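You operate a simulated robot arm through the tools that you are given. There is no shell and no other tool. Be economical: measure what you need, move in short steps, check, and stop when the job is done.

You run a simulated two-armed robot. Do the job below in one go: nothing can be reset, and whatever is moved stays where it is left.

Task
Carry the glove tray with both arms and set it on the top of the front bench.

It is judged by the outcome, as a careful person would: the job done as asked, and still so three seconds after it is handed in. It fails if anything else is knocked over, pushed out of place, dropped, spilled or broken.

Robot
Two 7-joint arms with two-finger parallel grippers on one trunk, on a base that drives. Base frame: it is fixed to the floor where the robot stands at the start and does not move with it; the origin is under the middle of the robot, x ahead of it, y to its left, z up. Units: cm, degrees, N and s.
The left shoulder is at the start at [3, 11.9, 93.5], the right one opposite. With the tool pointing down near the work surface each hand reaches from about 26 to 68 cm from the robot's upright axis, wherever it stands, measured 20 degrees to its own side. Places, roughly: top of the front bench [-70, -60, 80]. Payload 3.43 kg a hand.
The tool frame of a hand sits at the grasp point between the pads (the TCP): z along the fingers, y along the line on which they close. The tips reach 3 cm beyond it. The gripper opens to 9.4 cm. The fingers are 2.8 cm wide and 1 cm thick; the gripper's body (5 by 9.6 cm) begins 5.5 cm behind the TCP.
Orientation is that of the tool frame in the base frame, as a unit quaternion [w, x, y, z]. With the fingers straight down and closing along the base's y, the tool's x points along the base's -x, its y along +y and its z along -z.

Tools
- The arms move only by the tool step_arm. It takes "left_series", "right_series" or both (then of equal length, played together; a hand with none holds still); each is a list of rows, each a list of 7 numbers: the turn, a rotation vector about the base's x, y, z in rad, then the shift along the base's x, y, z in cm, then the gripper command, from -1 (fully open) to 1 (shut), values between in proportion. In form: [[ax, ay, az, dx, dy, dz, claw], ...]. A call has 1 to 20 rows; each row shifts and turns the commanded pose from where the row before left it. Each row takes 0.2 s and may step no farther than 5 cm and 8.6 degrees from the row before; otherwise, or with a gripper value out of range, the whole call is refused. A pose out of reach is approached as far as the arm can. The call stops where the force on the tool passes 40 N (or 10 N more than at its start, if that is more) or the arm is blocked; 0.2 s more then pass. Each finger travels about 7.2 cm/s and halts on what it meets, pressing with about 42 N; the grip force reading is that of the motor and also rises with nothing between the fingers. The clock runs only during rows and for 0.2 s after the last one: add rows that do not move to give the fingers time. The reply holds the time, the measured pose of the TCP, the force on the tool along the base axes, the opening and the grip force, in the units named above and with some noise, with the torque about the TCP (base axes, N m) and any sound that the robot's microphone picked up.
- Cameras (640 x 400 px; columns grow to the right, rows downward): "scene" is now at [3.66, 0.89, 163.93]; the picture's right is [0.03, -1.00, 0.00], its down [-0.85, -0.03, -0.52] and it looks along [0.52, 0.02, -0.85] (base axes); focal length 252 px, centre (320, 200). "left" rides on the left gripper at [7.6, -1.4, -10.2] in its tool frame; the picture's right is [0.18, 0.98, 0.00], its down [-0.75, 0.14, -0.64] and it looks along [-0.63, 0.12, 0.77] (tool axes); focal length 243 px, centre (320, 200). "right" rides on the right gripper at [7.6, 1.4, -10.2] in its tool frame; the picture's right is [-0.18, 0.98, 0.00], its down [-0.75, -0.14, -0.64] and it looks along [-0.63, -0.12, 0.77] (tool axes); focal length 243 px, centre (320, 200). There is no depth. A picture from a camera that has moved, and an enlarged one, comes with that camera's place and axes in the base frame and with its lens. The place of the scene camera against the robot may be out by one fixed shift of up to 1.8 cm in any direction.
- camera(camera): a new picture of that camera. No time passes.
- move_column(by): slides the trunk up (or, below 0, down) by that many cm; the arms and the scene camera ride with it, the base frame stays. It gives what a move gives, with no picture.
- drive_base(legs): drives the robot by 1 to 6 legs, each [ahead, turn to the left] in cm and degrees, along the robot's own axes; the way and the turn of a leg run together, so that a leg with both is an arc; at most 150 cm and 180 degrees a leg. The arms and the cameras ride along, it lands a little off, and it stops where it bumps. It gives what a move gives.
- pan_tilt(pan, tilt): turns the head with the scene camera to pan (to the left, within 143 degrees either way) and tilt (down, from -29 to 69), counted from straight ahead of the robot. It gives what a move gives.
- enlarge(camera, box): a new picture of the part [left, top, right, bottom] of that camera's present view, enlarged. No time passes.
- close_job(): hands the job in; it is judged then, once.

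Work in short steps. Places have to be worked out from the pictures, the camera data and where the tool is seen: move nearer, look again, correct. Check each grasp and each placing, and mend what went wrong. You have 120 turns and 108 pictures in all, those below and enlarged ones among them. Open the grippers and draw the arms clear of the work before you hand the job in, unless the task says otherwise; then end with one line.

The tools are called after "Call:" as name(argument=value, ...) on one line, values as JSON. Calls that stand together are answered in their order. step_arm: Moves the arms, as the interface text tells. Its arguments: {"type":"object","properties":{"left_series":{"type":"array","items":{"type":"array","items":{"type":"number"}}},"right_series":{"type":"array","items":{"type":"array","items":{"type":"number"}}}},"required":[]} The other tools are called the same way: move_column (by) slides the trunk up or down; drive_base (legs) drives the base; pan_tilt (pan, tilt) turns the head that bears the scene camera; camera (camera) takes a picture; enlarge (camera, box) takes an enlarged picture of a part of a camera's view; close_job () hands the job in.

At the start:

```text
clock: 0.0
left_ee_pos: [47.93, 31.87, 107.45]
left_tcp_rot: [0.0, 0.0, 1.0, -0.001]
left_ft_force: [0.7, 0.0, 0.6]
left_ft_torque: [-0.02, 0.03, 0.03]
left_gripper_width: 9.42
left_gripper_force: 0.0
right_ee_pos: [35.07, -9.57, 102.24]
right_tcp_rot: [0.001, 0.001, 1.0, 0.0]
right_ft_force: [0.0, -0.5, 0.2]
right_ft_torque: [-0.02, 0.02, -0.01]
right_gripper_width: 9.38
right_gripper_force: 0.0
trunk travel left (down, up): [-20.0, 21.0]
robot x, y, heading: [0.21, -0.02, 0.0]
head pan, tilt: [1.9, 58.7]
```

scene: 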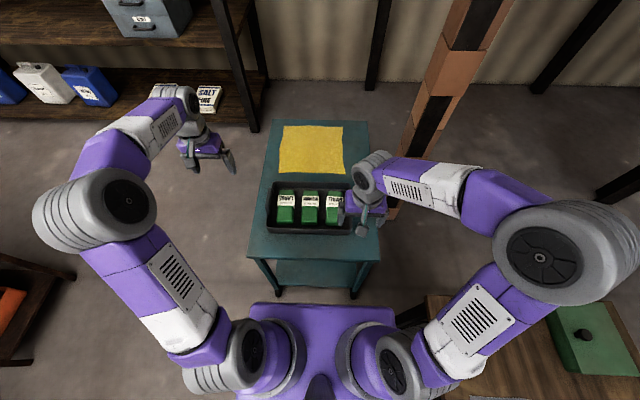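
right: 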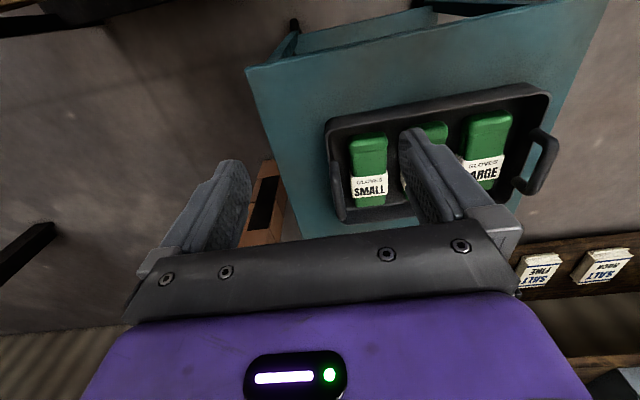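
left: 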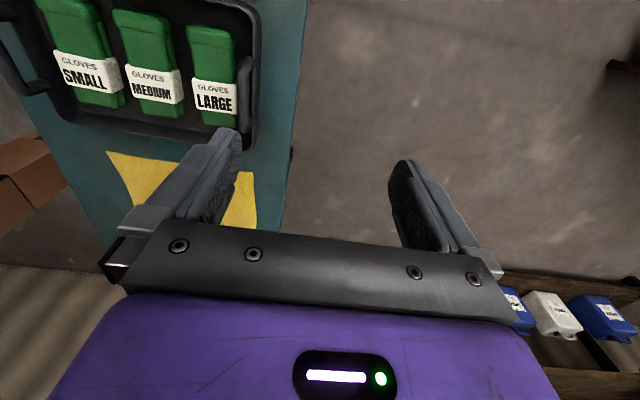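

The glove tray with three boxes sits on the teal cart ahead, with a loop handle at each end. I'll enlarge it, then look toward the front bench.

Call:
enlarge(camera="scene", box=[220, 110, 420, 300])

Call:
pan_tilt(pan=-130, tilt=45)

Call:
camera(camera="scene")

```text
2.11 times, centred on (320, 205) of scene
camera zoom: at [3.66, 0.89, 163.93], right [0.03, -1.0, 0.0], down [-0.85, -0.03, -0.52], along [0.52, 0.02, -0.85], focal length 531 px, centre (320, 190)
```

zoom: 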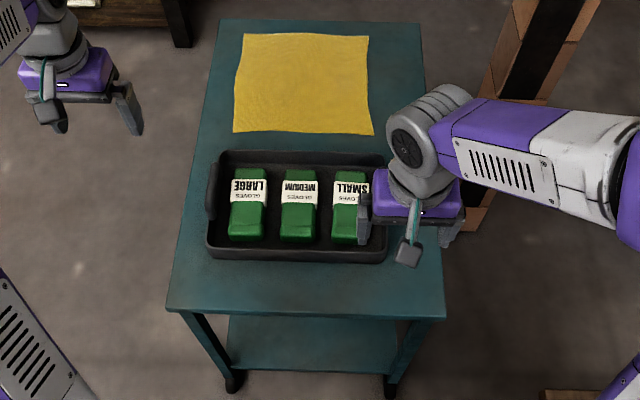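

```text
clock: 2.1
left_ee_pos: [47.93, 31.84, 107.42]
left_tcp_rot: [0.0, 0.001, 1.0, -0.001]
left_ft_force: [0.3, -0.1, 0.0]
left_ft_torque: [0.01, 0.0, 0.01]
left_gripper_width: 9.43
left_gripper_force: 0.1
right_ee_pos: [35.06, -9.7, 102.25]
right_tcp_rot: [0.0, 0.001, 1.0, 0.0]
right_ft_force: [0.0, -0.1, 0.8]
right_ft_torque: [0.03, 0.0, -0.02]
right_gripper_width: 9.4
right_gripper_force: 0.1
trunk travel left (down, up): [-20.0, 21.0]
robot x, y, heading: [-0.06, 0.01, -0.1]
head pan, tilt: [-130.0, 45.0]
```

```text
103 pictures are left
camera scene: at [-8.37, -5.57, 165.73], right [-0.77, 0.64, 0.0], down [0.45, 0.54, -0.71], along [-0.45, -0.54, -0.71], focal length 252 px, centre (320, 200)
```

scene: 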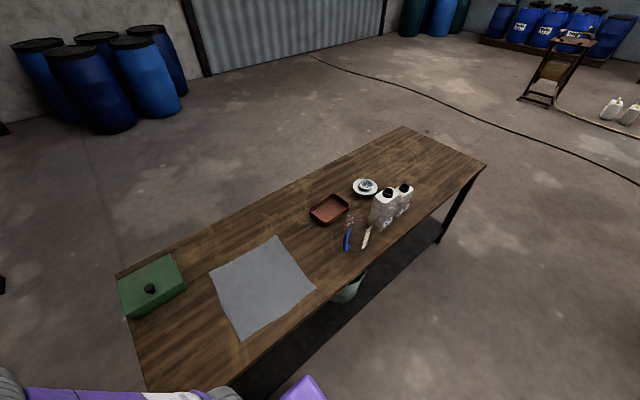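

The bench runs x≈-150..20, y≈-89..-32, with a clear zone at its far end (x≈-145..-98). I'll look at what is behind and to the left of the robot for the drive.

Call:
pan_tilt(pan=140, tilt=35)

Call:
camera(camera="scene")

Call:
pan_tilt(pan=70, tilt=40)

Call:
camera(camera="scene")

Call:
pan_tilt(pan=0, tilt=58)

Call:
step_arm(left_series=[[0, 0, 0, 0, 0, 0, -1]], right_series=[[0, 0, 0, 0, -5, 0, -1], [0, 0, 0, 0, -5, 0, -1], [0, 0, 0, 0, -5, 0, -1], [0, 0, 0, 0, -5, 0, -1]])

Call:
camera(camera="scene")

```text
clock: 5.9
left_ee_pos: [47.85, 31.91, 107.4]
left_tcp_rot: [0.0, 0.001, 1.0, -0.001]
left_ft_force: [-0.7, -0.8, -0.1]
left_ft_torque: [-0.02, 0.01, -0.02]
left_gripper_width: 9.4
left_gripper_force: 0.1
right_ee_pos: [35.12, -9.54, 102.47]
right_tcp_rot: [0.0, 0.0, 1.0, 0.001]
right_ft_force: [-0.8, 0.3, 0.1]
right_ft_torque: [0.02, 0.03, 0.02]
right_gripper_width: 9.38
right_gripper_force: 0.0
trunk travel left (down, up): [-20.0, 21.0]
robot x, y, heading: [0.24, -0.29, -0.2]
head pan, tilt: [140.0, 35.0]
```

```text
102 pictures are left
camera scene: at [-9.89, 6.32, 167.21], right [0.64, 0.77, 0.0], down [0.44, -0.37, -0.82], along [-0.63, 0.53, -0.57], focal length 252 px, centre (320, 200)
```

scene: 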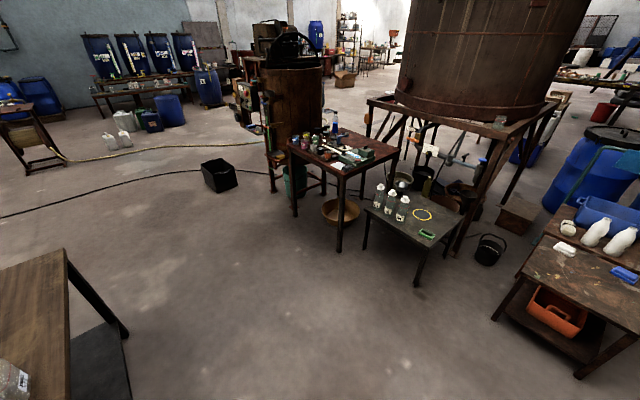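

```text
clock: 7.3
left_ee_pos: [47.9, 31.91, 107.53]
left_tcp_rot: [0.0, 0.001, 1.0, 0.0]
left_ft_force: [0.5, 0.4, -0.5]
left_ft_torque: [0.0, 0.0, -0.01]
left_gripper_width: 9.4
left_gripper_force: 0.0
right_ee_pos: [35.03, -9.61, 102.31]
right_tcp_rot: [0.0, 0.0, 1.0, 0.0]
right_ft_force: [0.4, 0.3, 0.5]
right_ft_torque: [0.0, -0.01, -0.01]
right_gripper_width: 9.4
right_gripper_force: 0.1
trunk travel left (down, up): [-20.0, 21.0]
robot x, y, heading: [0.02, 0.14, 0.2]
head pan, tilt: [70.0, 40.0]
```

```text
101 pictures are left
camera scene: at [-0.25, 8.65, 166.45], right [0.94, -0.34, 0.0], down [-0.22, -0.6, -0.77], along [0.26, 0.72, -0.64], focal length 252 px, centre (320, 200)
```

scene: 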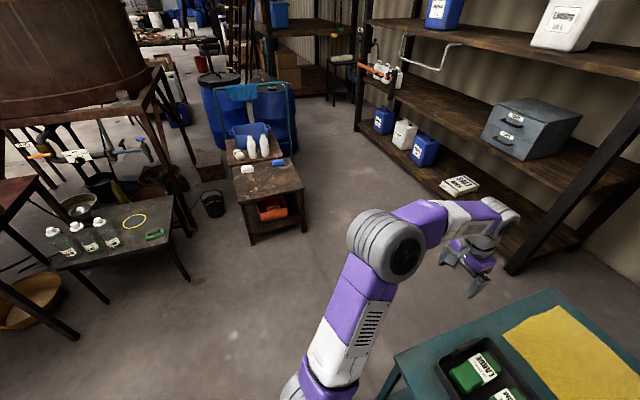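

```text
clock: 8.7
left_ee_pos: [47.86, 31.77, 107.45]
left_tcp_rot: [0.0, 0.0, 1.0, 0.0]
left_ft_force: [0.4, 0.2, -0.4]
left_ft_torque: [0.02, 0.0, 0.01]
left_gripper_width: 9.4
left_gripper_force: 0.1
right_ee_pos: [35.05, -9.48, 102.26]
right_tcp_rot: [-0.001, 0.0, 1.0, 0.0]
right_ft_force: [0.3, 0.8, -1.0]
right_ft_torque: [0.03, -0.01, 0.0]
right_gripper_width: 9.42
right_gripper_force: 0.0
trunk travel left (down, up): [-20.0, 21.0]
robot x, y, heading: [0.2, 0.06, -0.1]
head pan, tilt: [0.0, 58.0]
```

```text
refused: give rows for one hand, or as many for the one as for the other
```

```text
100 pictures are left
camera scene: at [3.74, 0.67, 164.02], right [0.0, -1.0, 0.0], down [-0.85, 0.0, -0.53], along [0.53, 0.0, -0.85], focal length 252 px, centre (320, 200)
```

scene: 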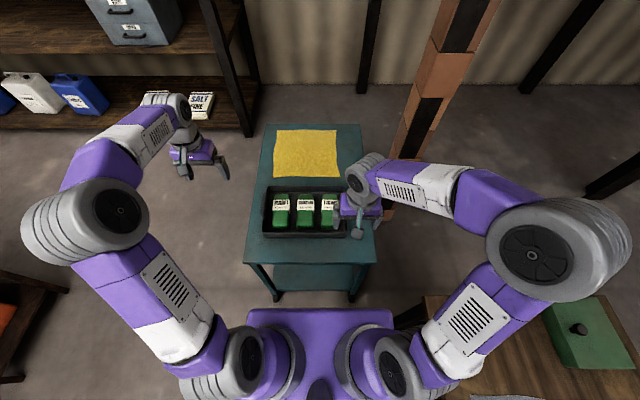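

Floor is open to about y=+110 behind. Now I'll move the right hand outward to uncover the right handle.

Call:
step_arm(right_series=[[0, 0, 0, 0, -5, 0, -1], [0, 0, 0, 0, -5, 0, -1], [0, 0, 0, 2, -5, 0, -1]])

Call:
enlarge(camera="scene", box=[230, 160, 390, 260])

Call:
camera(camera="right")

```text
refused: row 3 steps farther than a row can; nothing moved
```

```text
4.00 times, centred on (310, 210) of scene
camera zoom: at [3.74, 0.67, 164.02], right [0.0, -1.0, 0.0], down [-0.85, 0.0, -0.53], along [0.53, 0.0, -0.85], focal length 1008 px, centre (360, 160)
```

zoom: 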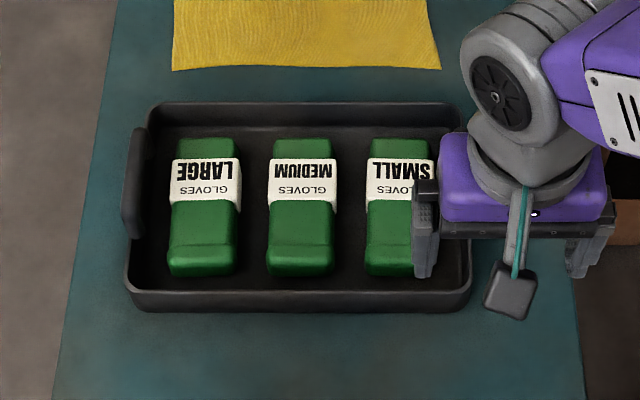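

```text
98 pictures are left
camera right: at [27.36, -8.16, 112.49], right [0.18, 0.98, 0.0], down [0.75, -0.14, 0.64], along [0.63, -0.12, -0.77], focal length 243 px, centre (320, 200)
```

right: 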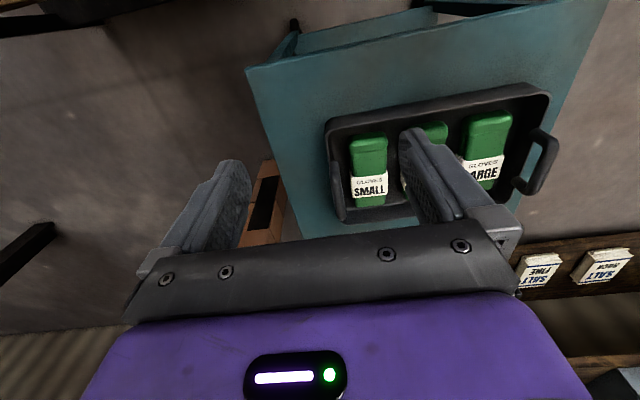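

Now moving the right hand out (in allowed step sizes) and view both handles from the hand cameras.

Call:
step_arm(right_series=[[0, 0, 0, 0, -4.9, 0, -1], [0, 0, 0, 0, -4.9, 0, -1], [0, 0, 0, 0, -4.9, 0, -1]])

Call:
enlarge(camera="scene", box=[230, 160, 390, 260])

Call:
enlarge(camera="right", box=[340, 50, 640, 237])

Call:
enlarge(camera="left", box=[0, 0, 320, 200])

```text
clock: 9.5
left_ee_pos: [47.96, 31.75, 107.52]
left_tcp_rot: [0.0, 0.0, 1.0, 0.0]
left_ft_force: [0.0, -0.4, 0.3]
left_ft_torque: [0.01, 0.01, -0.03]
left_gripper_width: 9.42
left_gripper_force: 0.0
right_ee_pos: [35.13, -24.41, 102.16]
right_tcp_rot: [0.0, 0.0, 1.0, 0.001]
right_ft_force: [-0.4, 0.4, 0.0]
right_ft_torque: [0.0, -0.03, 0.01]
right_gripper_width: 9.39
right_gripper_force: 0.2
trunk travel left (down, up): [-20.0, 21.0]
robot x, y, heading: [-0.05, -0.0, 0.1]
head pan, tilt: [0.0, 58.0]
```

```text
4.00 times, centred on (310, 210) of scene
camera zoom: at [3.71, 0.54, 164.02], right [0.0, -1.0, 0.0], down [-0.85, 0.0, -0.53], along [0.53, 0.0, -0.85], focal length 1008 px, centre (360, 160)
```

zoom: 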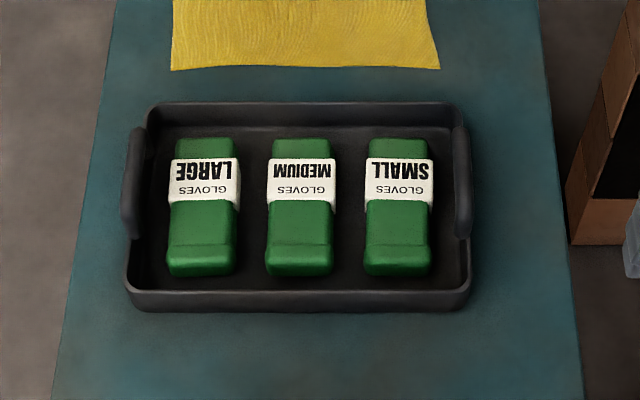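

```text
2.13 times, centred on (490, 144) of right
camera zoom: at [27.37, -22.94, 112.38], right [0.18, 0.98, 0.0], down [0.75, -0.14, 0.64], along [0.63, -0.12, -0.77], focal length 518 px, centre (-43, 320)
```

zoom: 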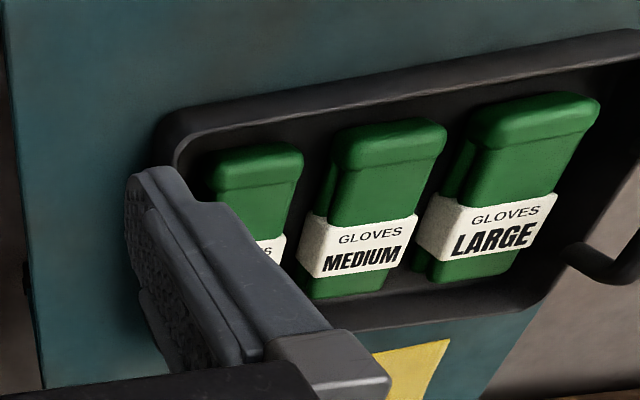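

```text
2.00 times, centred on (160, 100) of left
camera zoom: at [40.25, 30.32, 117.73], right [-0.18, 0.98, 0.0], down [0.75, 0.14, 0.64], along [0.63, 0.12, -0.77], focal length 485 px, centre (640, 400)
```

zoom: 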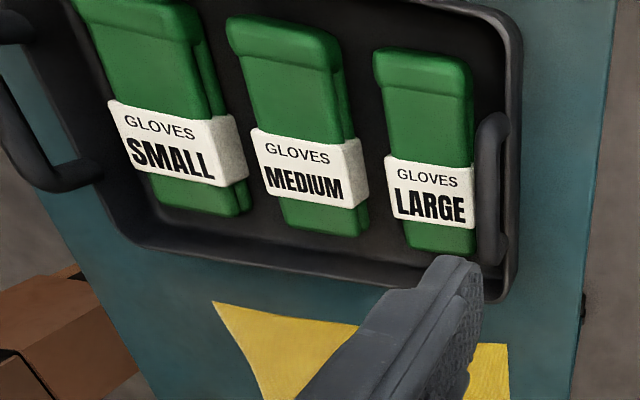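

The handles are arches standing up from the end rims, bars along x; by triangulation the left bar ≈ (52.6, 22.1, 82), the right ≈ (53, -9, 82). I'll bring both hands above them half open and check.

Call:
step_arm(left_series=[[0, 0, 0, 0.77, -1.61, -2.08, 0], [0, 0, 0, 0.77, -1.61, -2.08, 0], [0, 0, 0, 0.77, -1.61, -2.08, 0], [0, 0, 0, 0.77, -1.61, -2.08, 0], [0, 0, 0, 0.77, -1.61, -2.08, 0], [0, 0, 0, 0.77, -1.61, -2.08, 0], [0, 0, 0, 0, 0, 0, 0]], right_series=[[0, 0, 0, 2.95, 2.53, -1.2, 0], [0, 0, 0, 2.95, 2.53, -1.2, 0], [0, 0, 0, 2.95, 2.53, -1.2, 0], [0, 0, 0, 2.95, 2.53, -1.2, 0], [0, 0, 0, 2.95, 2.53, -1.2, 0], [0, 0, 0, 2.95, 2.53, -1.2, 0], [0, 0, 0, 0, 0, 0, 0]])

Call:
camera(camera="left")

Call:
camera(camera="right")

Call:
enlarge(camera="scene", box=[230, 160, 390, 260])

```text
clock: 11.1
left_ee_pos: [52.38, 22.02, 95.11]
left_tcp_rot: [0.001, 0.0, 1.0, 0.0]
left_ft_force: [0.1, 0.7, -0.3]
left_ft_torque: [0.01, 0.02, 0.01]
left_gripper_width: 4.72
left_gripper_force: 0.0
right_ee_pos: [52.76, -9.11, 95.19]
right_tcp_rot: [0.0, 0.0, 1.0, -0.001]
right_ft_force: [0.1, 0.6, 0.1]
right_ft_torque: [0.02, -0.02, -0.02]
right_gripper_width: 4.69
right_gripper_force: 0.2
trunk travel left (down, up): [-20.0, 21.0]
robot x, y, heading: [-0.25, 0.13, -0.0]
head pan, tilt: [0.0, 58.0]
```

```text
94 pictures are left
camera left: at [44.82, 20.69, 105.33], right [-0.18, 0.98, 0.0], down [0.75, 0.14, 0.64], along [0.63, 0.12, -0.77], focal length 243 px, centre (320, 200)
```

left: 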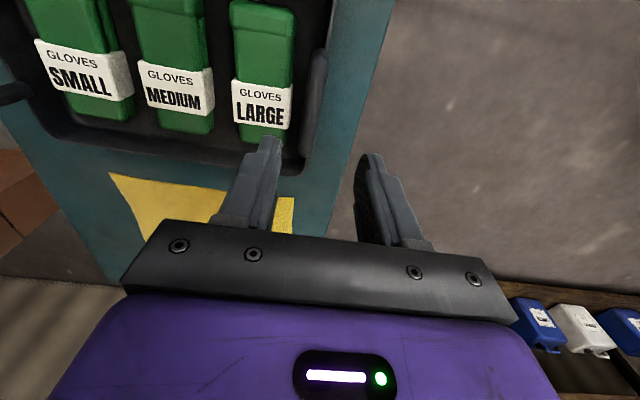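

```text
93 pictures are left
camera right: at [45.06, -7.57, 105.29], right [0.18, 0.98, 0.0], down [0.75, -0.14, 0.64], along [0.63, -0.12, -0.77], focal length 243 px, centre (320, 200)
```

right: 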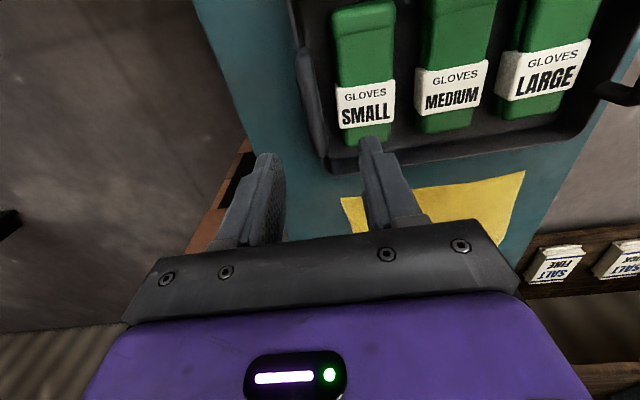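

```text
4.00 times, centred on (310, 210) of scene
camera zoom: at [3.64, 0.63, 164.02], right [0.0, -1.0, 0.0], down [-0.85, 0.0, -0.53], along [0.53, 0.0, -0.85], focal length 1008 px, centre (360, 160)
```

zoom: 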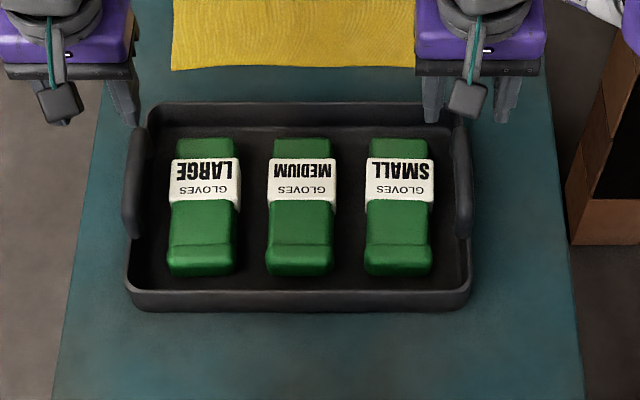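

Let me enlarge the hand views for precise handle placement and box clearance.

Call:
enlarge(camera="left", box=[220, 0, 420, 180])

Call:
enlarge(camera="right", box=[230, 0, 430, 180])

```text
2.22 times, centred on (320, 90) of left
camera zoom: at [44.82, 20.69, 105.33], right [-0.18, 0.98, 0.0], down [0.75, 0.14, 0.64], along [0.63, 0.12, -0.77], focal length 539 px, centre (320, 444)
```

zoom: 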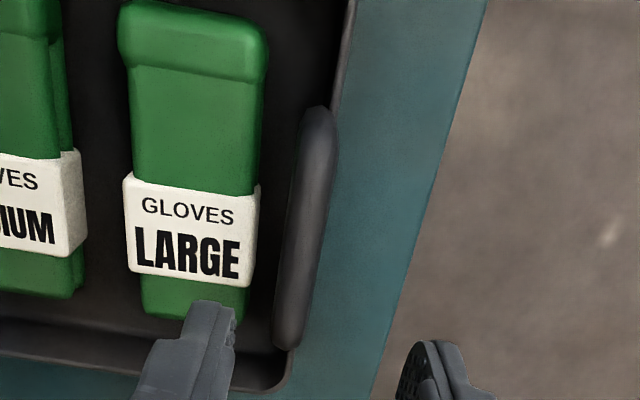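

```text
2.22 times, centred on (330, 90) of right
camera zoom: at [45.06, -7.57, 105.29], right [0.18, 0.98, 0.0], down [0.75, -0.14, 0.64], along [0.63, -0.12, -0.77], focal length 539 px, centre (298, 444)
```

zoom: 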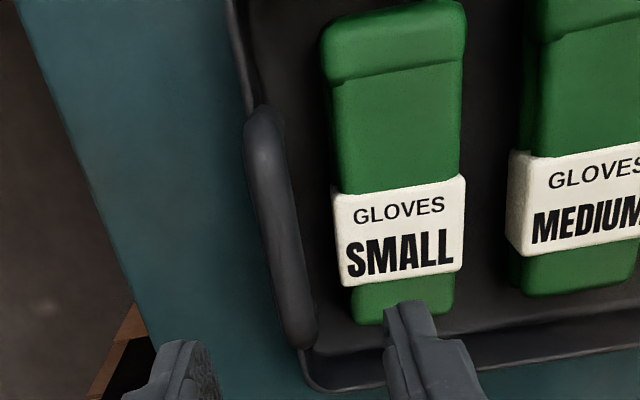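

Estimates: left bar y≈21.4, right bar y≈-9.9, x≈53, z≈81; box tops ≈4 cm lower. I'll centre over the bars and descend to z≈86, then look.

Call:
step_arm(left_series=[[0, 0, 0, 0.4, -0.5, -3, 0], [0, 0, 0, 0.2, 0, -3, 0], [0, 0, 0, 0, 0, -3, 0], [0, 0, 0, 0, 0, 0, 0]], right_series=[[0, 0, 0, 0.2, -0.7, -3, 0], [0, 0, 0, 0, 0, -3, 0], [0, 0, 0, 0, 0, -3, 0], [0, 0, 0, 0, 0, 0, 0]])

Call:
enlarge(camera="left", box=[170, 0, 470, 240])

Call:
enlarge(camera="right", box=[170, 0, 470, 240])

Call:
enlarge(camera="scene", box=[230, 150, 390, 250])

```text
clock: 12.1
left_ee_pos: [53.22, 21.71, 85.97]
left_tcp_rot: [0.001, 0.0, 1.0, 0.0]
left_ft_force: [-0.5, -0.3, -0.1]
left_ft_torque: [-0.02, 0.0, -0.01]
left_gripper_width: 4.71
left_gripper_force: 0.0
right_ee_pos: [52.8, -9.93, 86.09]
right_tcp_rot: [0.0, 0.0, 1.0, 0.0]
right_ft_force: [0.5, 1.1, 0.4]
right_ft_torque: [0.0, -0.05, -0.02]
right_gripper_width: 4.71
right_gripper_force: 0.0
trunk travel left (down, up): [-20.0, 21.0]
robot x, y, heading: [0.37, -0.1, 0.2]
head pan, tilt: [0.0, 58.0]
```

```text
1.67 times, centred on (320, 120) of left
camera zoom: at [45.52, 20.33, 96.29], right [-0.18, 0.98, 0.0], down [0.75, 0.14, 0.64], along [0.63, 0.12, -0.77], focal length 404 px, centre (320, 333)
```

zoom: 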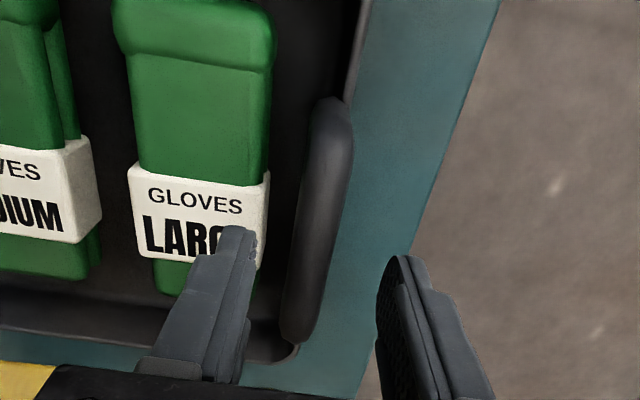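

```text
1.67 times, centred on (320, 120) of right
camera zoom: at [45.06, -8.31, 96.26], right [0.18, 0.98, 0.0], down [0.75, -0.14, 0.64], along [0.63, -0.12, -0.77], focal length 404 px, centre (320, 333)
```

zoom: 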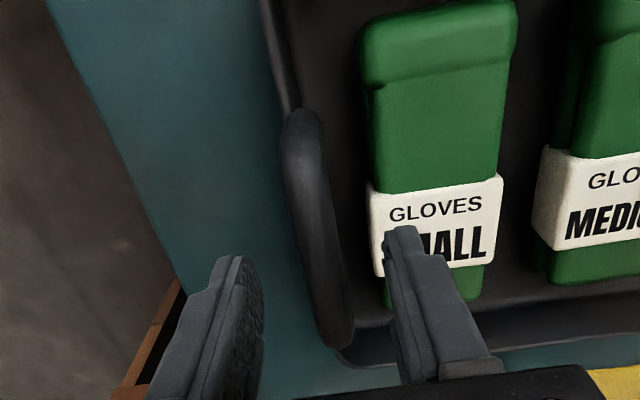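

```text
4.00 times, centred on (310, 200) of scene
camera zoom: at [3.67, 0.66, 164.02], right [0.0, -1.0, 0.0], down [-0.85, 0.0, -0.53], along [0.53, 0.0, -0.85], focal length 1008 px, centre (360, 200)
```

zoom: 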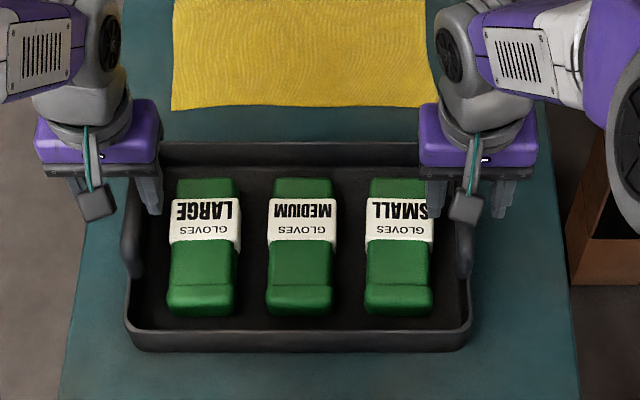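

Bars are centred between the fingers (z≈80). I narrow the openings a bit for box clearance and descend to TCP z≈82.

Call:
step_arm(left_series=[[0, 0, 0, 0.5, -0.1, 0, 0.25], [0, 0, 0, 0, 0, -2, 0.25], [0, 0, 0, 0, 0, -1.2, 0.25], [0, 0, 0, 0, 0, -0.8, 0.25], [0, 0, 0, 0, 0, 0, 0.25]], right_series=[[0, 0, 0, 0.9, 0, 0, 0.25], [0, 0, 0, 0, 0, -2, 0.25], [0, 0, 0, 0, 0, -1.2, 0.25], [0, 0, 0, 0, 0, -0.8, 0.25], [0, 0, 0, 0, 0, 0, 0.25]])

Call:
enlarge(camera="left", box=[170, 0, 470, 240])

Call:
enlarge(camera="right", box=[170, 0, 470, 240])

```text
clock: 13.3
left_ee_pos: [53.58, 21.77, 81.99]
left_tcp_rot: [0.0, 0.001, 1.0, 0.0]
left_ft_force: [-0.6, -0.3, 0.3]
left_ft_torque: [-0.01, 0.0, -0.03]
left_gripper_width: 3.52
left_gripper_force: 0.2
right_ee_pos: [53.7, -9.86, 82.12]
right_tcp_rot: [0.001, 0.0, 1.0, 0.0]
right_ft_force: [-1.0, -0.5, -0.5]
right_ft_torque: [0.01, -0.02, 0.01]
right_gripper_width: 3.54
right_gripper_force: 0.1
trunk travel left (down, up): [-20.0, 21.0]
robot x, y, heading: [-0.16, -0.36, -0.1]
head pan, tilt: [0.0, 58.0]
```

```text
1.67 times, centred on (320, 120) of left
camera zoom: at [46.0, 20.22, 92.26], right [-0.18, 0.98, 0.0], down [0.75, 0.14, 0.64], along [0.63, 0.12, -0.77], focal length 404 px, centre (320, 333)
```

zoom: 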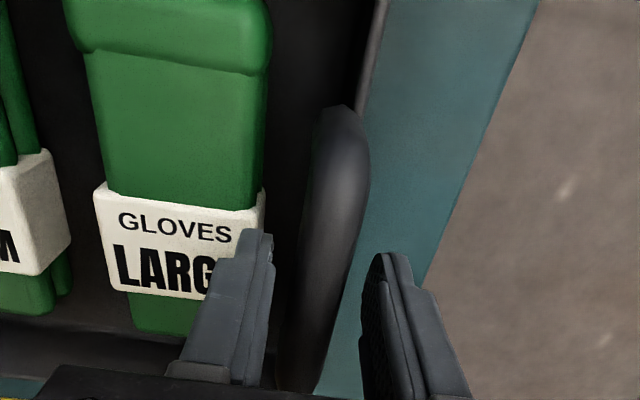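

```text
1.67 times, centred on (320, 120) of right
camera zoom: at [46.08, -8.45, 92.3], right [0.18, 0.98, 0.0], down [0.75, -0.14, 0.64], along [0.63, -0.12, -0.77], focal length 404 px, centre (320, 333)
```

zoom: 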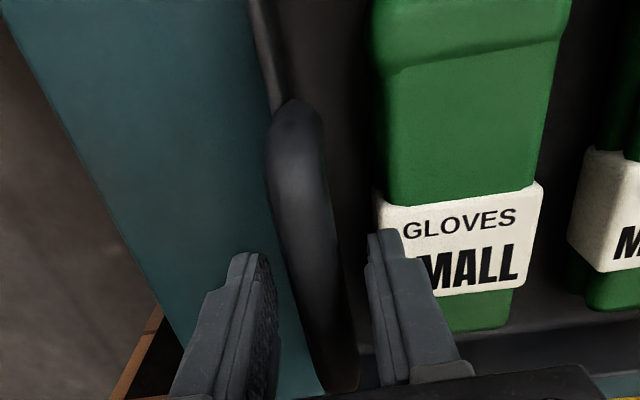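

Bars lie between the fingers. I narrow slightly, go 1 cm lower, and then close both grippers.

Call:
step_arm(left_series=[[0, 0, 0, 0, -0.15, 0, 0.36], [0, 0, 0, 0, 0, -0.5, 0.36], [0, 0, 0, 0, 0, -0.5, 0.36], [0, 0, 0, 0, 0, 0, 0.6], [0, 0, 0, 0, 0, 0, 0.8], [0, 0, 0, 0, 0, 0, 1], [0, 0, 0, 0, 0, 0, 1]], right_series=[[0, 0, 0, 0, 0, 0, 0.36], [0, 0, 0, 0, 0, -0.5, 0.36], [0, 0, 0, 0, 0, -0.5, 0.36], [0, 0, 0, 0, 0, 0, 0.6], [0, 0, 0, 0, 0, 0, 0.8], [0, 0, 0, 0, 0, 0, 1], [0, 0, 0, 0, 0, 0, 1]])

Call:
enlarge(camera="left", box=[170, 0, 470, 240])

Call:
enlarge(camera="right", box=[170, 0, 470, 240])

```text
clock: 14.9
left_ee_pos: [53.6, 21.41, 81.02]
left_tcp_rot: [0.0, 0.0, 1.0, 0.001]
left_ft_force: [-1.3, -1.0, 0.7]
left_ft_torque: [0.01, 0.22, 0.01]
left_gripper_width: 2.18
left_gripper_force: 42.1
right_ee_pos: [53.96, -9.89, 81.18]
right_tcp_rot: [0.0, 0.0, 1.0, 0.0]
right_ft_force: [-0.4, 1.2, -0.1]
right_ft_torque: [-0.04, 0.06, -0.02]
right_gripper_width: 2.2
right_gripper_force: 42.4
trunk travel left (down, up): [-20.0, 21.0]
robot x, y, heading: [0.09, -0.11, -0.2]
head pan, tilt: [0.0, 58.0]
```

```text
1.67 times, centred on (320, 120) of left
camera zoom: at [45.98, 20.08, 91.28], right [-0.18, 0.98, 0.0], down [0.75, 0.14, 0.64], along [0.63, 0.12, -0.77], focal length 404 px, centre (320, 333)
```

zoom: 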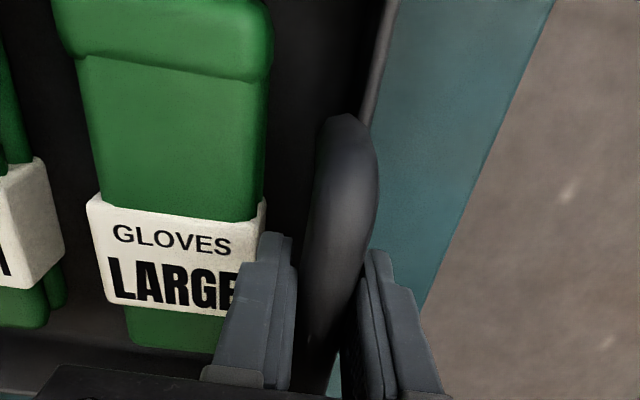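

```text
1.67 times, centred on (320, 120) of right
camera zoom: at [46.16, -8.44, 91.3], right [0.18, 0.98, 0.0], down [0.75, -0.14, 0.64], along [0.63, -0.12, -0.77], focal length 404 px, centre (320, 333)
```

zoom: 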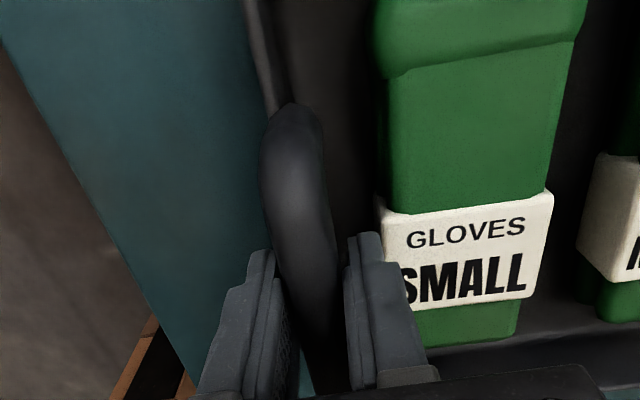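

Both grippers closed on 2.2 cm bars at 42 N. I'll lift a little with both arms and check.

Call:
step_arm(left_series=[[0, 0, 0, 0, 0, 0.5, 1], [0, 0, 0, 0, 0, 0.5, 1], [0, 0, 0, 0, 0, 1, 1], [0, 0, 0, 0, 0, 1, 1], [0, 0, 0, 0, 0, 1, 1], [0, 0, 0, 0, 0, 0, 1]], right_series=[[0, 0, 0, 0, 0, 0.5, 1], [0, 0, 0, 0, 0, 0.5, 1], [0, 0, 0, 0, 0, 1, 1], [0, 0, 0, 0, 0, 1, 1], [0, 0, 0, 0, 0, 1, 1], [0, 0, 0, 0, 0, 0, 1]])

Call:
camera(camera="scene")

```text
clock: 16.3
left_ee_pos: [53.7, 21.58, 84.96]
left_tcp_rot: [-0.001, -0.001, 1.0, 0.001]
left_ft_force: [-1.0, 6.8, -3.3]
left_ft_torque: [0.04, -0.14, -0.22]
left_gripper_width: 2.17
left_gripper_force: 42.4
right_ee_pos: [53.86, -9.9, 85.17]
right_tcp_rot: [-0.001, 0.001, 1.0, -0.001]
right_ft_force: [1.1, -5.7, -1.4]
right_ft_torque: [0.08, 0.12, -0.16]
right_gripper_width: 2.19
right_gripper_force: 41.7
trunk travel left (down, up): [-20.0, 21.0]
robot x, y, heading: [-0.01, 0.09, -0.0]
head pan, tilt: [0.0, 58.0]
```

```text
82 pictures are left
camera scene: at [3.83, 0.67, 164.01], right [0.0, -1.0, 0.0], down [-0.85, 0.0, -0.53], along [0.53, 0.0, -0.85], focal length 252 px, centre (320, 200)
```

scene: 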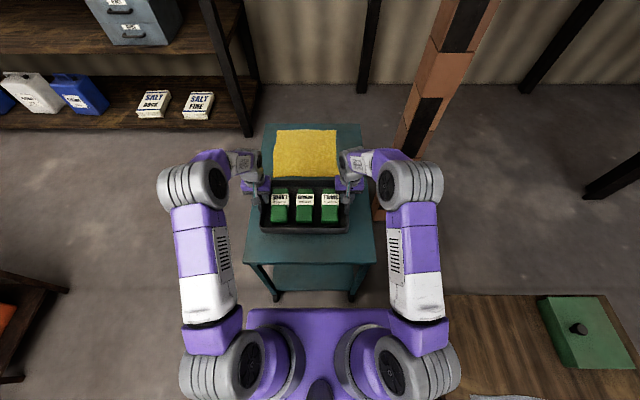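

The tray is lifted level with about 0.5 kg total. I raise the trunk 18 cm to clear everything, then check.

Call:
move_column(by=18)

Call:
camera(camera="scene")

```text
clock: 18.3
left_ee_pos: [53.74, 21.51, 102.9]
left_tcp_rot: [0.0, 0.001, 1.0, 0.0]
left_ft_force: [-0.6, 14.7, -3.2]
left_ft_torque: [0.05, -0.01, -0.18]
left_gripper_width: 2.16
left_gripper_force: 42.1
right_ee_pos: [53.95, -9.91, 103.13]
right_tcp_rot: [-0.001, 0.001, 1.0, -0.001]
right_ft_force: [1.5, -14.4, -3.5]
right_ft_torque: [0.0, 0.01, -0.15]
right_gripper_width: 2.2
right_gripper_force: 42.4
trunk travel left (down, up): [-38.0, 3.0]
robot x, y, heading: [-0.13, -0.22, 0.0]
head pan, tilt: [0.0, 58.0]
```

```text
81 pictures are left
camera scene: at [3.83, 0.67, 182.0], right [0.0, -1.0, 0.0], down [-0.85, 0.0, -0.53], along [0.53, 0.0, -0.85], focal length 252 px, centre (320, 200)
```

scene: 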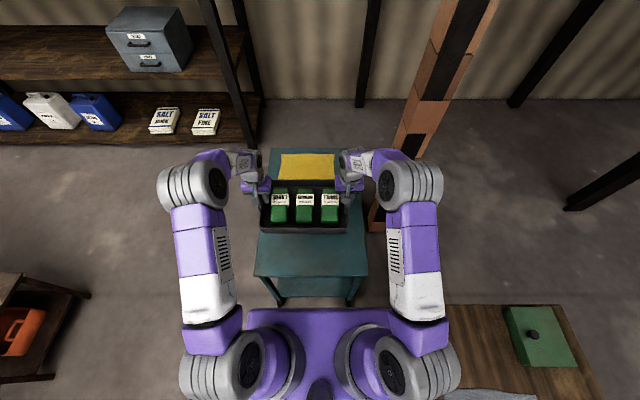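

A small squeeze between hands has built up; I relieve it slightly, then reverse along an arc away from the bench and check.

Call:
step_arm(left_series=[[0, 0, 0, 0, 0.1, 0, 1], [0, 0, 0, 0, 0, 0, 1]], right_series=[[0, 0, 0, 0, -0.1, 0, 1], [0, 0, 0, 0, 0, 0, 1]])

Call:
drive_base(legs=[[-60, -25]])

Call:
camera(camera="scene")

```text
clock: 18.9
left_ee_pos: [53.79, 21.67, 103.06]
left_tcp_rot: [0.001, 0.0, 1.0, 0.0]
left_ft_force: [-1.0, 11.0, -3.4]
left_ft_torque: [0.05, -0.01, -0.11]
left_gripper_width: 2.19
left_gripper_force: 42.2
right_ee_pos: [53.93, -9.88, 103.11]
right_tcp_rot: [-0.001, 0.0, 1.0, -0.001]
right_ft_force: [1.5, -11.0, -2.8]
right_ft_torque: [0.0, 0.04, -0.14]
right_gripper_width: 2.2
right_gripper_force: 41.8
trunk travel left (down, up): [-38.0, 3.0]
robot x, y, heading: [0.06, 0.31, 0.2]
head pan, tilt: [0.0, 58.0]
```

```text
clock: 22.3
left_ee_pos: [-0.77, 9.65, 102.99]
left_tcp_rot: [0.0, 0.218, 0.976, 0.0]
left_ft_force: [0.4, 2.6, -2.9]
left_ft_torque: [0.02, 0.04, -0.14]
left_gripper_width: 2.18
left_gripper_force: 42.1
right_ee_pos: [-13.91, -18.74, 103.2]
right_tcp_rot: [0.0, 0.217, 0.976, 0.0]
right_ft_force: [-0.2, -2.8, -2.6]
right_ft_torque: [-0.01, -0.05, -0.13]
right_gripper_width: 2.2
right_gripper_force: 41.7
trunk travel left (down, up): [-38.0, 3.0]
robot x, y, heading: [-58.33, 13.11, -25.0]
head pan, tilt: [0.0, 58.0]
```

```text
80 pictures are left
camera scene: at [-55.04, 12.02, 182.01], right [-0.42, -0.91, 0.0], down [-0.77, 0.36, -0.53], along [0.48, -0.23, -0.85], focal length 252 px, centre (320, 200)
```

scene: 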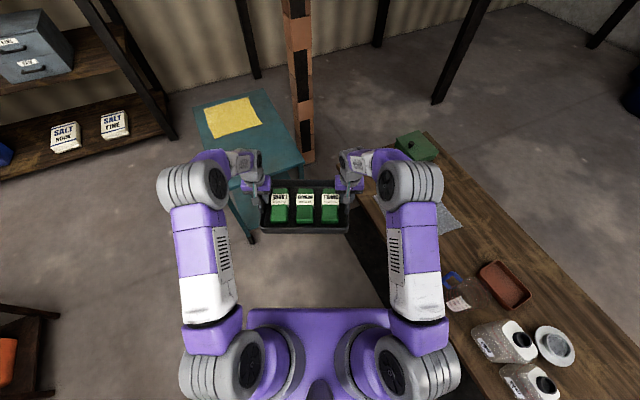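

The tray is steady and the drive went as planned. I continue reversing 75 cm, then turn right to face the bench.

Call:
drive_base(legs=[[-75, 0]])

Call:
drive_base(legs=[[0, -65]])

Call:
camera(camera="scene")

```text
clock: 26.4
left_ee_pos: [-68.87, 41.95, 103.09]
left_tcp_rot: [0.0, 0.21, 0.978, 0.0]
left_ft_force: [-0.6, 0.2, -2.9]
left_ft_torque: [0.0, 0.04, -0.12]
left_gripper_width: 2.17
left_gripper_force: 41.7
right_ee_pos: [-81.44, 13.33, 103.16]
right_tcp_rot: [0.0, 0.209, 0.978, 0.0]
right_ft_force: [0.4, -0.8, -3.7]
right_ft_torque: [-0.01, -0.02, -0.16]
right_gripper_width: 2.17
right_gripper_force: 42.4
trunk travel left (down, up): [-38.0, 3.0]
robot x, y, heading: [-126.88, 44.5, -24.0]
head pan, tilt: [0.0, 58.0]
```

```text
clock: 29.6
left_ee_pos: [-104.64, -9.25, 103.0]
left_tcp_rot: [0.0, 0.704, 0.711, 0.0]
left_ft_force: [0.4, 0.4, -3.4]
left_ft_torque: [0.17, -0.03, -0.09]
left_gripper_width: 2.19
left_gripper_force: 42.2
right_ee_pos: [-136.03, -9.85, 103.01]
right_tcp_rot: [0.0, 0.704, 0.71, 0.0]
right_ft_force: [0.2, -1.2, -3.1]
right_ft_torque: [-0.21, -0.04, -0.12]
right_gripper_width: 2.18
right_gripper_force: 42.0
trunk travel left (down, up): [-38.0, 3.0]
robot x, y, heading: [-126.44, 44.26, -89.6]
head pan, tilt: [0.0, 58.0]
```

```text
79 pictures are left
camera scene: at [-126.78, 40.95, 182.01], right [-1.0, -0.01, 0.0], down [-0.01, 0.85, -0.53], along [0.0, -0.53, -0.85], focal length 252 px, centre (320, 200)
```

scene: 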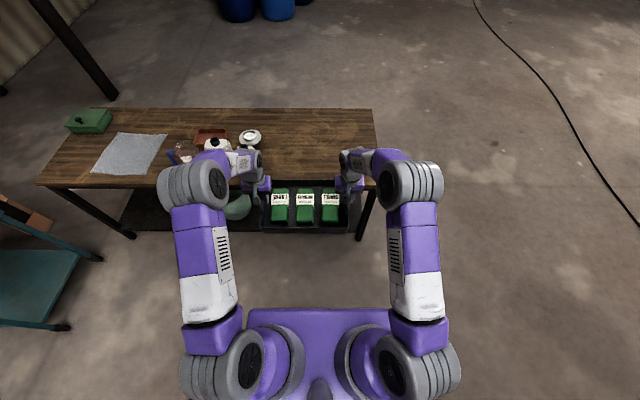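

The clear end of the bench (x≈-153..-95) is ahead. I'll approach with a slight rightward offset so the tray centre lands near x≈-126, keeping well away from bottles and plate.

Call:
drive_base(legs=[[0, -7.5], [38, 0], [0, 7]])

Call:
camera(camera="scene")

```text
clock: 33.2
left_ee_pos: [-110.25, -47.39, 103.02]
left_tcp_rot: [-0.001, 0.71, 0.704, 0.0]
left_ft_force: [0.9, 1.4, -3.2]
left_ft_torque: [-0.01, 0.05, -0.17]
left_gripper_width: 2.21
left_gripper_force: 41.9
right_ee_pos: [-141.61, -47.19, 103.06]
right_tcp_rot: [0.0, 0.71, 0.704, 0.0]
right_ft_force: [-0.3, -0.5, -3.4]
right_ft_torque: [0.02, 0.05, -0.13]
right_gripper_width: 2.18
right_gripper_force: 42.4
trunk travel left (down, up): [-38.0, 3.0]
robot x, y, heading: [-131.7, 6.84, -90.4]
head pan, tilt: [0.0, 58.0]
```

```text
78 pictures are left
camera scene: at [-131.52, 3.25, 182.01], right [-1.0, 0.01, 0.0], down [0.01, 0.85, -0.53], along [0.0, -0.53, -0.85], focal length 252 px, centre (320, 200)
```

scene: 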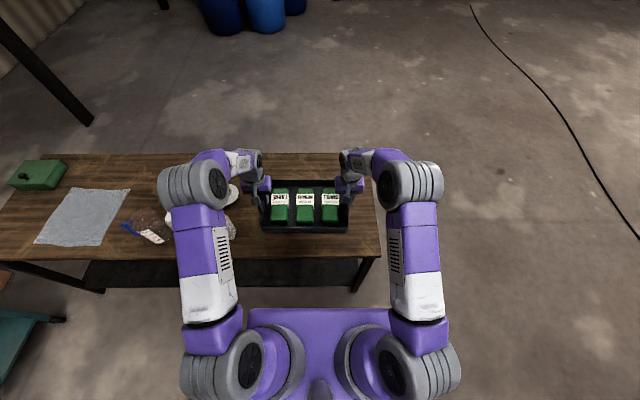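

Tray hovers over clear wood. I'll shift it a bit further right and forward with both arms (−4 x, −4 y) and lower 8 cm with the arms, watching the left elbow against the bottles.

Call:
step_arm(left_series=[[0, 0, 0, -1, -1, 0, 1], [0, 0, 0, -1, -1, 0, 1], [0, 0, 0, -1, -1, 0, 1], [0, 0, 0, -1, -1, 0, 1], [0, 0, 0, 0, 0, -1.5, 1], [0, 0, 0, 0, 0, -1.5, 1], [0, 0, 0, 0, 0, -1.5, 1], [0, 0, 0, 0, 0, -1.5, 1], [0, 0, 0, 0, 0, -1, 1], [0, 0, 0, 0, 0, -1, 1], [0, 0, 0, 0, 0, 0, 1]], right_series=[[0, 0, 0, -1, -1, 0, 1], [0, 0, 0, -1, -1, 0, 1], [0, 0, 0, -1, -1, 0, 1], [0, 0, 0, -1, -1, 0, 1], [0, 0, 0, 0, 0, -1.5, 1], [0, 0, 0, 0, 0, -1.5, 1], [0, 0, 0, 0, 0, -1.5, 1], [0, 0, 0, 0, 0, -1.5, 1], [0, 0, 0, 0, 0, -1, 1], [0, 0, 0, 0, 0, -1, 1], [0, 0, 0, 0, 0, 0, 1]])

Call:
camera(camera="scene")

Call:
camera(camera="left")

Call:
camera(camera="right")

```text
clock: 35.6
left_ee_pos: [-114.26, -51.23, 94.91]
left_tcp_rot: [0.001, 0.71, 0.704, 0.0]
left_ft_force: [0.8, 0.3, -3.4]
left_ft_torque: [-0.08, -0.02, -0.05]
left_gripper_width: 2.18
left_gripper_force: 41.7
right_ee_pos: [-145.7, -51.23, 95.03]
right_tcp_rot: [0.0, 0.711, 0.704, 0.0]
right_ft_force: [0.3, -0.8, -1.5]
right_ft_torque: [0.11, -0.02, -0.01]
right_gripper_width: 2.22
right_gripper_force: 42.3
trunk travel left (down, up): [-38.0, 3.0]
robot x, y, heading: [-131.34, 6.81, -90.5]
head pan, tilt: [0.0, 58.0]
```

```text
77 pictures are left
camera scene: at [-131.61, 3.35, 182.01], right [-1.0, 0.01, 0.0], down [0.01, 0.85, -0.53], along [0.0, -0.53, -0.85], focal length 252 px, centre (320, 200)
```

scene: 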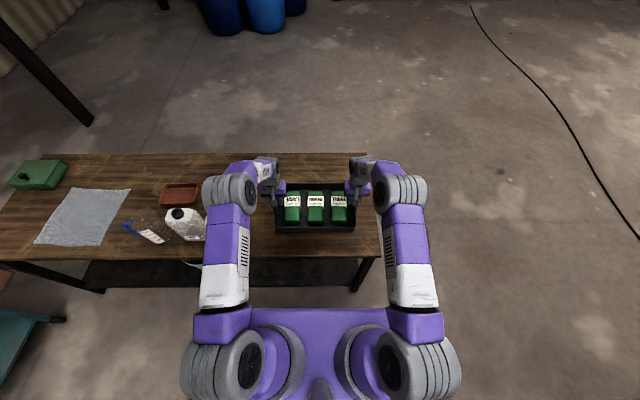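

```text
76 pictures are left
camera left: at [-115.66, -43.66, 105.22], right [0.98, 0.18, 0.0], down [0.13, -0.76, 0.64], along [0.11, -0.63, -0.77], focal length 243 px, centre (320, 200)
```

left: 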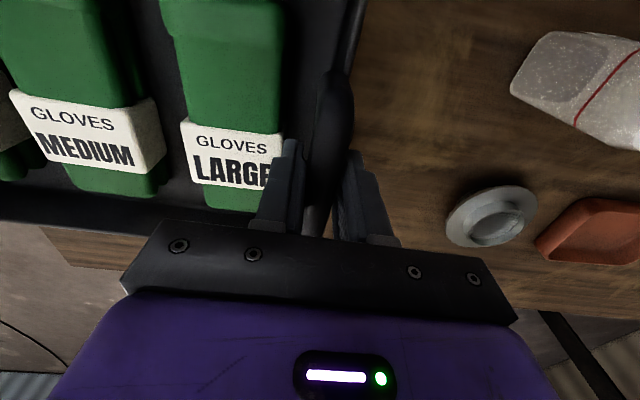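

```text
75 pictures are left
camera right: at [-144.31, -43.65, 105.25], right [0.98, -0.19, 0.0], down [-0.15, -0.75, 0.64], along [-0.12, -0.63, -0.77], focal length 243 px, centre (320, 200)
```

right: 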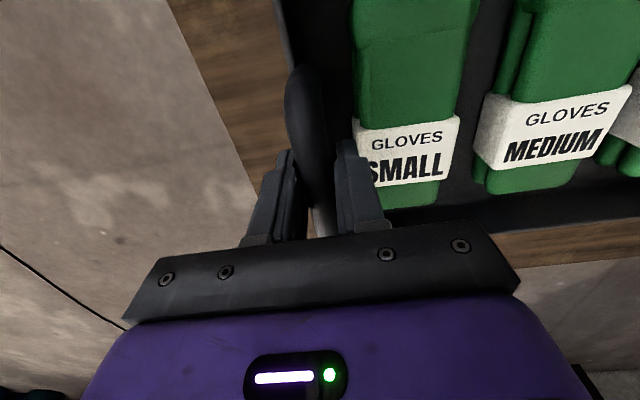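

Clear: elbow well inboard, tray entirely over bare wood (bench end at x≈-157). Contact expected near TCP z≈88; I lower to 90 and then in small steps.

Call:
step_arm(left_series=[[0, 0, 0, 0, 0, -1.5, 1], [0, 0, 0, 0, 0, -1.5, 1], [0, 0, 0, 0, 0, -1.5, 1], [0, 0, 0, 0, 0, 0, 1]], right_series=[[0, 0, 0, 0, 0, -1.5, 1], [0, 0, 0, 0, 0, -1.5, 1], [0, 0, 0, 0, 0, -1.5, 1], [0, 0, 0, 0, 0, 0, 1]])

Call:
step_arm(left_series=[[0, 0, 0, 0, 0, -0.4, 1], [0, 0, 0, 0, 0, -0.4, 1], [0, 0, 0, 0, 0, -0.4, 1], [0, 0, 0, 0, 0, 0, 1]], right_series=[[0, 0, 0, 0, 0, -0.4, 1], [0, 0, 0, 0, 0, -0.4, 1], [0, 0, 0, 0, 0, -0.4, 1], [0, 0, 0, 0, 0, 0, 1]])

Call:
enlarge(camera="scene", box=[240, 150, 400, 250])

```text
clock: 36.6
left_ee_pos: [-114.3, -51.32, 90.57]
left_tcp_rot: [-0.001, 0.71, 0.704, 0.001]
left_ft_force: [1.0, 0.5, -3.1]
left_ft_torque: [0.27, -0.06, -0.17]
left_gripper_width: 2.19
left_gripper_force: 42.2
right_ee_pos: [-145.66, -51.19, 90.45]
right_tcp_rot: [0.0, 0.711, 0.704, 0.0]
right_ft_force: [-2.3, -1.5, -2.8]
right_ft_torque: [-0.2, -0.03, -0.15]
right_gripper_width: 2.17
right_gripper_force: 42.3
trunk travel left (down, up): [-38.0, 3.0]
robot x, y, heading: [-131.6, 6.91, -90.6]
head pan, tilt: [0.0, 58.0]
```

```text
clock: 37.6
left_ee_pos: [-114.39, -51.34, 89.3]
left_tcp_rot: [0.0, 0.71, 0.704, 0.001]
left_ft_force: [2.4, 1.1, -3.2]
left_ft_torque: [0.03, -0.02, -0.2]
left_gripper_width: 2.16
left_gripper_force: 41.9
right_ee_pos: [-145.86, -51.18, 89.31]
right_tcp_rot: [0.0, 0.71, 0.704, 0.0]
right_ft_force: [-3.2, -1.4, -3.3]
right_ft_torque: [0.02, -0.04, -0.19]
right_gripper_width: 2.19
right_gripper_force: 42.1
trunk travel left (down, up): [-38.0, 3.0]
robot x, y, heading: [-131.38, 6.56, -90.3]
head pan, tilt: [0.0, 58.0]
```

```text
4.00 times, centred on (320, 200) of scene
camera zoom: at [-131.6, 3.32, 182.01], right [-1.0, 0.01, 0.0], down [0.01, 0.85, -0.53], along [0.0, -0.53, -0.85], focal length 1008 px, centre (320, 200)
```

zoom: 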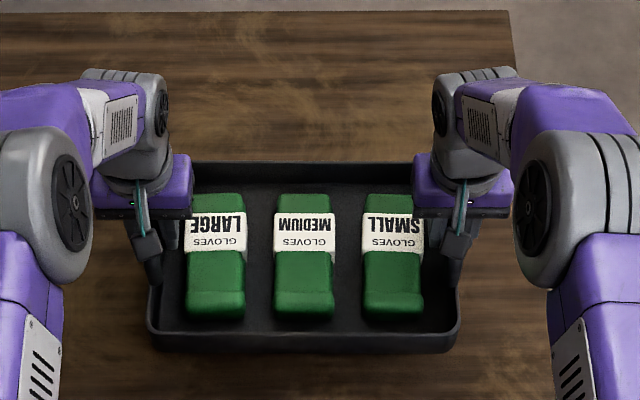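

No contact yet (still about −3 N each). I continue in 0.3 cm steps.

Call:
step_arm(left_series=[[0, 0, 0, 0, 0, -0.3, 1], [0, 0, 0, 0, 0, -0.3, 1], [0, 0, 0, 0, 0, 0, 1]], right_series=[[0, 0, 0, 0, 0, -0.3, 1], [0, 0, 0, 0, 0, -0.3, 1], [0, 0, 0, 0, 0, 0, 1]])

Call:
step_arm(left_series=[[0, 0, 0, 0, 0, -0.3, 1], [0, 0, 0, 0, 0, 0, 1]], right_series=[[0, 0, 0, 0, 0, -0.3, 1], [0, 0, 0, 0, 0, 0, 1]])

```text
clock: 38.4
left_ee_pos: [-114.41, -51.31, 88.64]
left_tcp_rot: [0.0, 0.71, 0.704, 0.0]
left_ft_force: [2.3, 1.6, -1.9]
left_ft_torque: [0.26, 0.06, -0.06]
left_gripper_width: 2.19
left_gripper_force: 42.2
right_ee_pos: [-145.85, -51.06, 88.89]
right_tcp_rot: [0.0, 0.71, 0.704, -0.001]
right_ft_force: [-2.1, -0.9, -2.7]
right_ft_torque: [-0.25, 0.06, -0.06]
right_gripper_width: 2.17
right_gripper_force: 42.5
trunk travel left (down, up): [-38.0, 3.0]
robot x, y, heading: [-131.5, 6.44, -90.6]
head pan, tilt: [0.0, 58.0]
```

```text
clock: 39.0
left_ee_pos: [-114.32, -51.23, 88.39]
left_tcp_rot: [0.0, 0.71, 0.704, 0.0]
left_ft_force: [3.1, 0.0, -3.6]
left_ft_torque: [-0.05, -0.03, -0.06]
left_gripper_width: 2.18
left_gripper_force: 41.5
right_ee_pos: [-145.79, -51.18, 88.49]
right_tcp_rot: [0.0, 0.711, 0.704, 0.001]
right_ft_force: [-2.7, 0.2, -3.3]
right_ft_torque: [0.08, 0.0, -0.08]
right_gripper_width: 2.16
right_gripper_force: 41.7
trunk travel left (down, up): [-38.0, 3.0]
robot x, y, heading: [-131.77, 6.52, -90.3]
head pan, tilt: [0.0, 58.0]
```

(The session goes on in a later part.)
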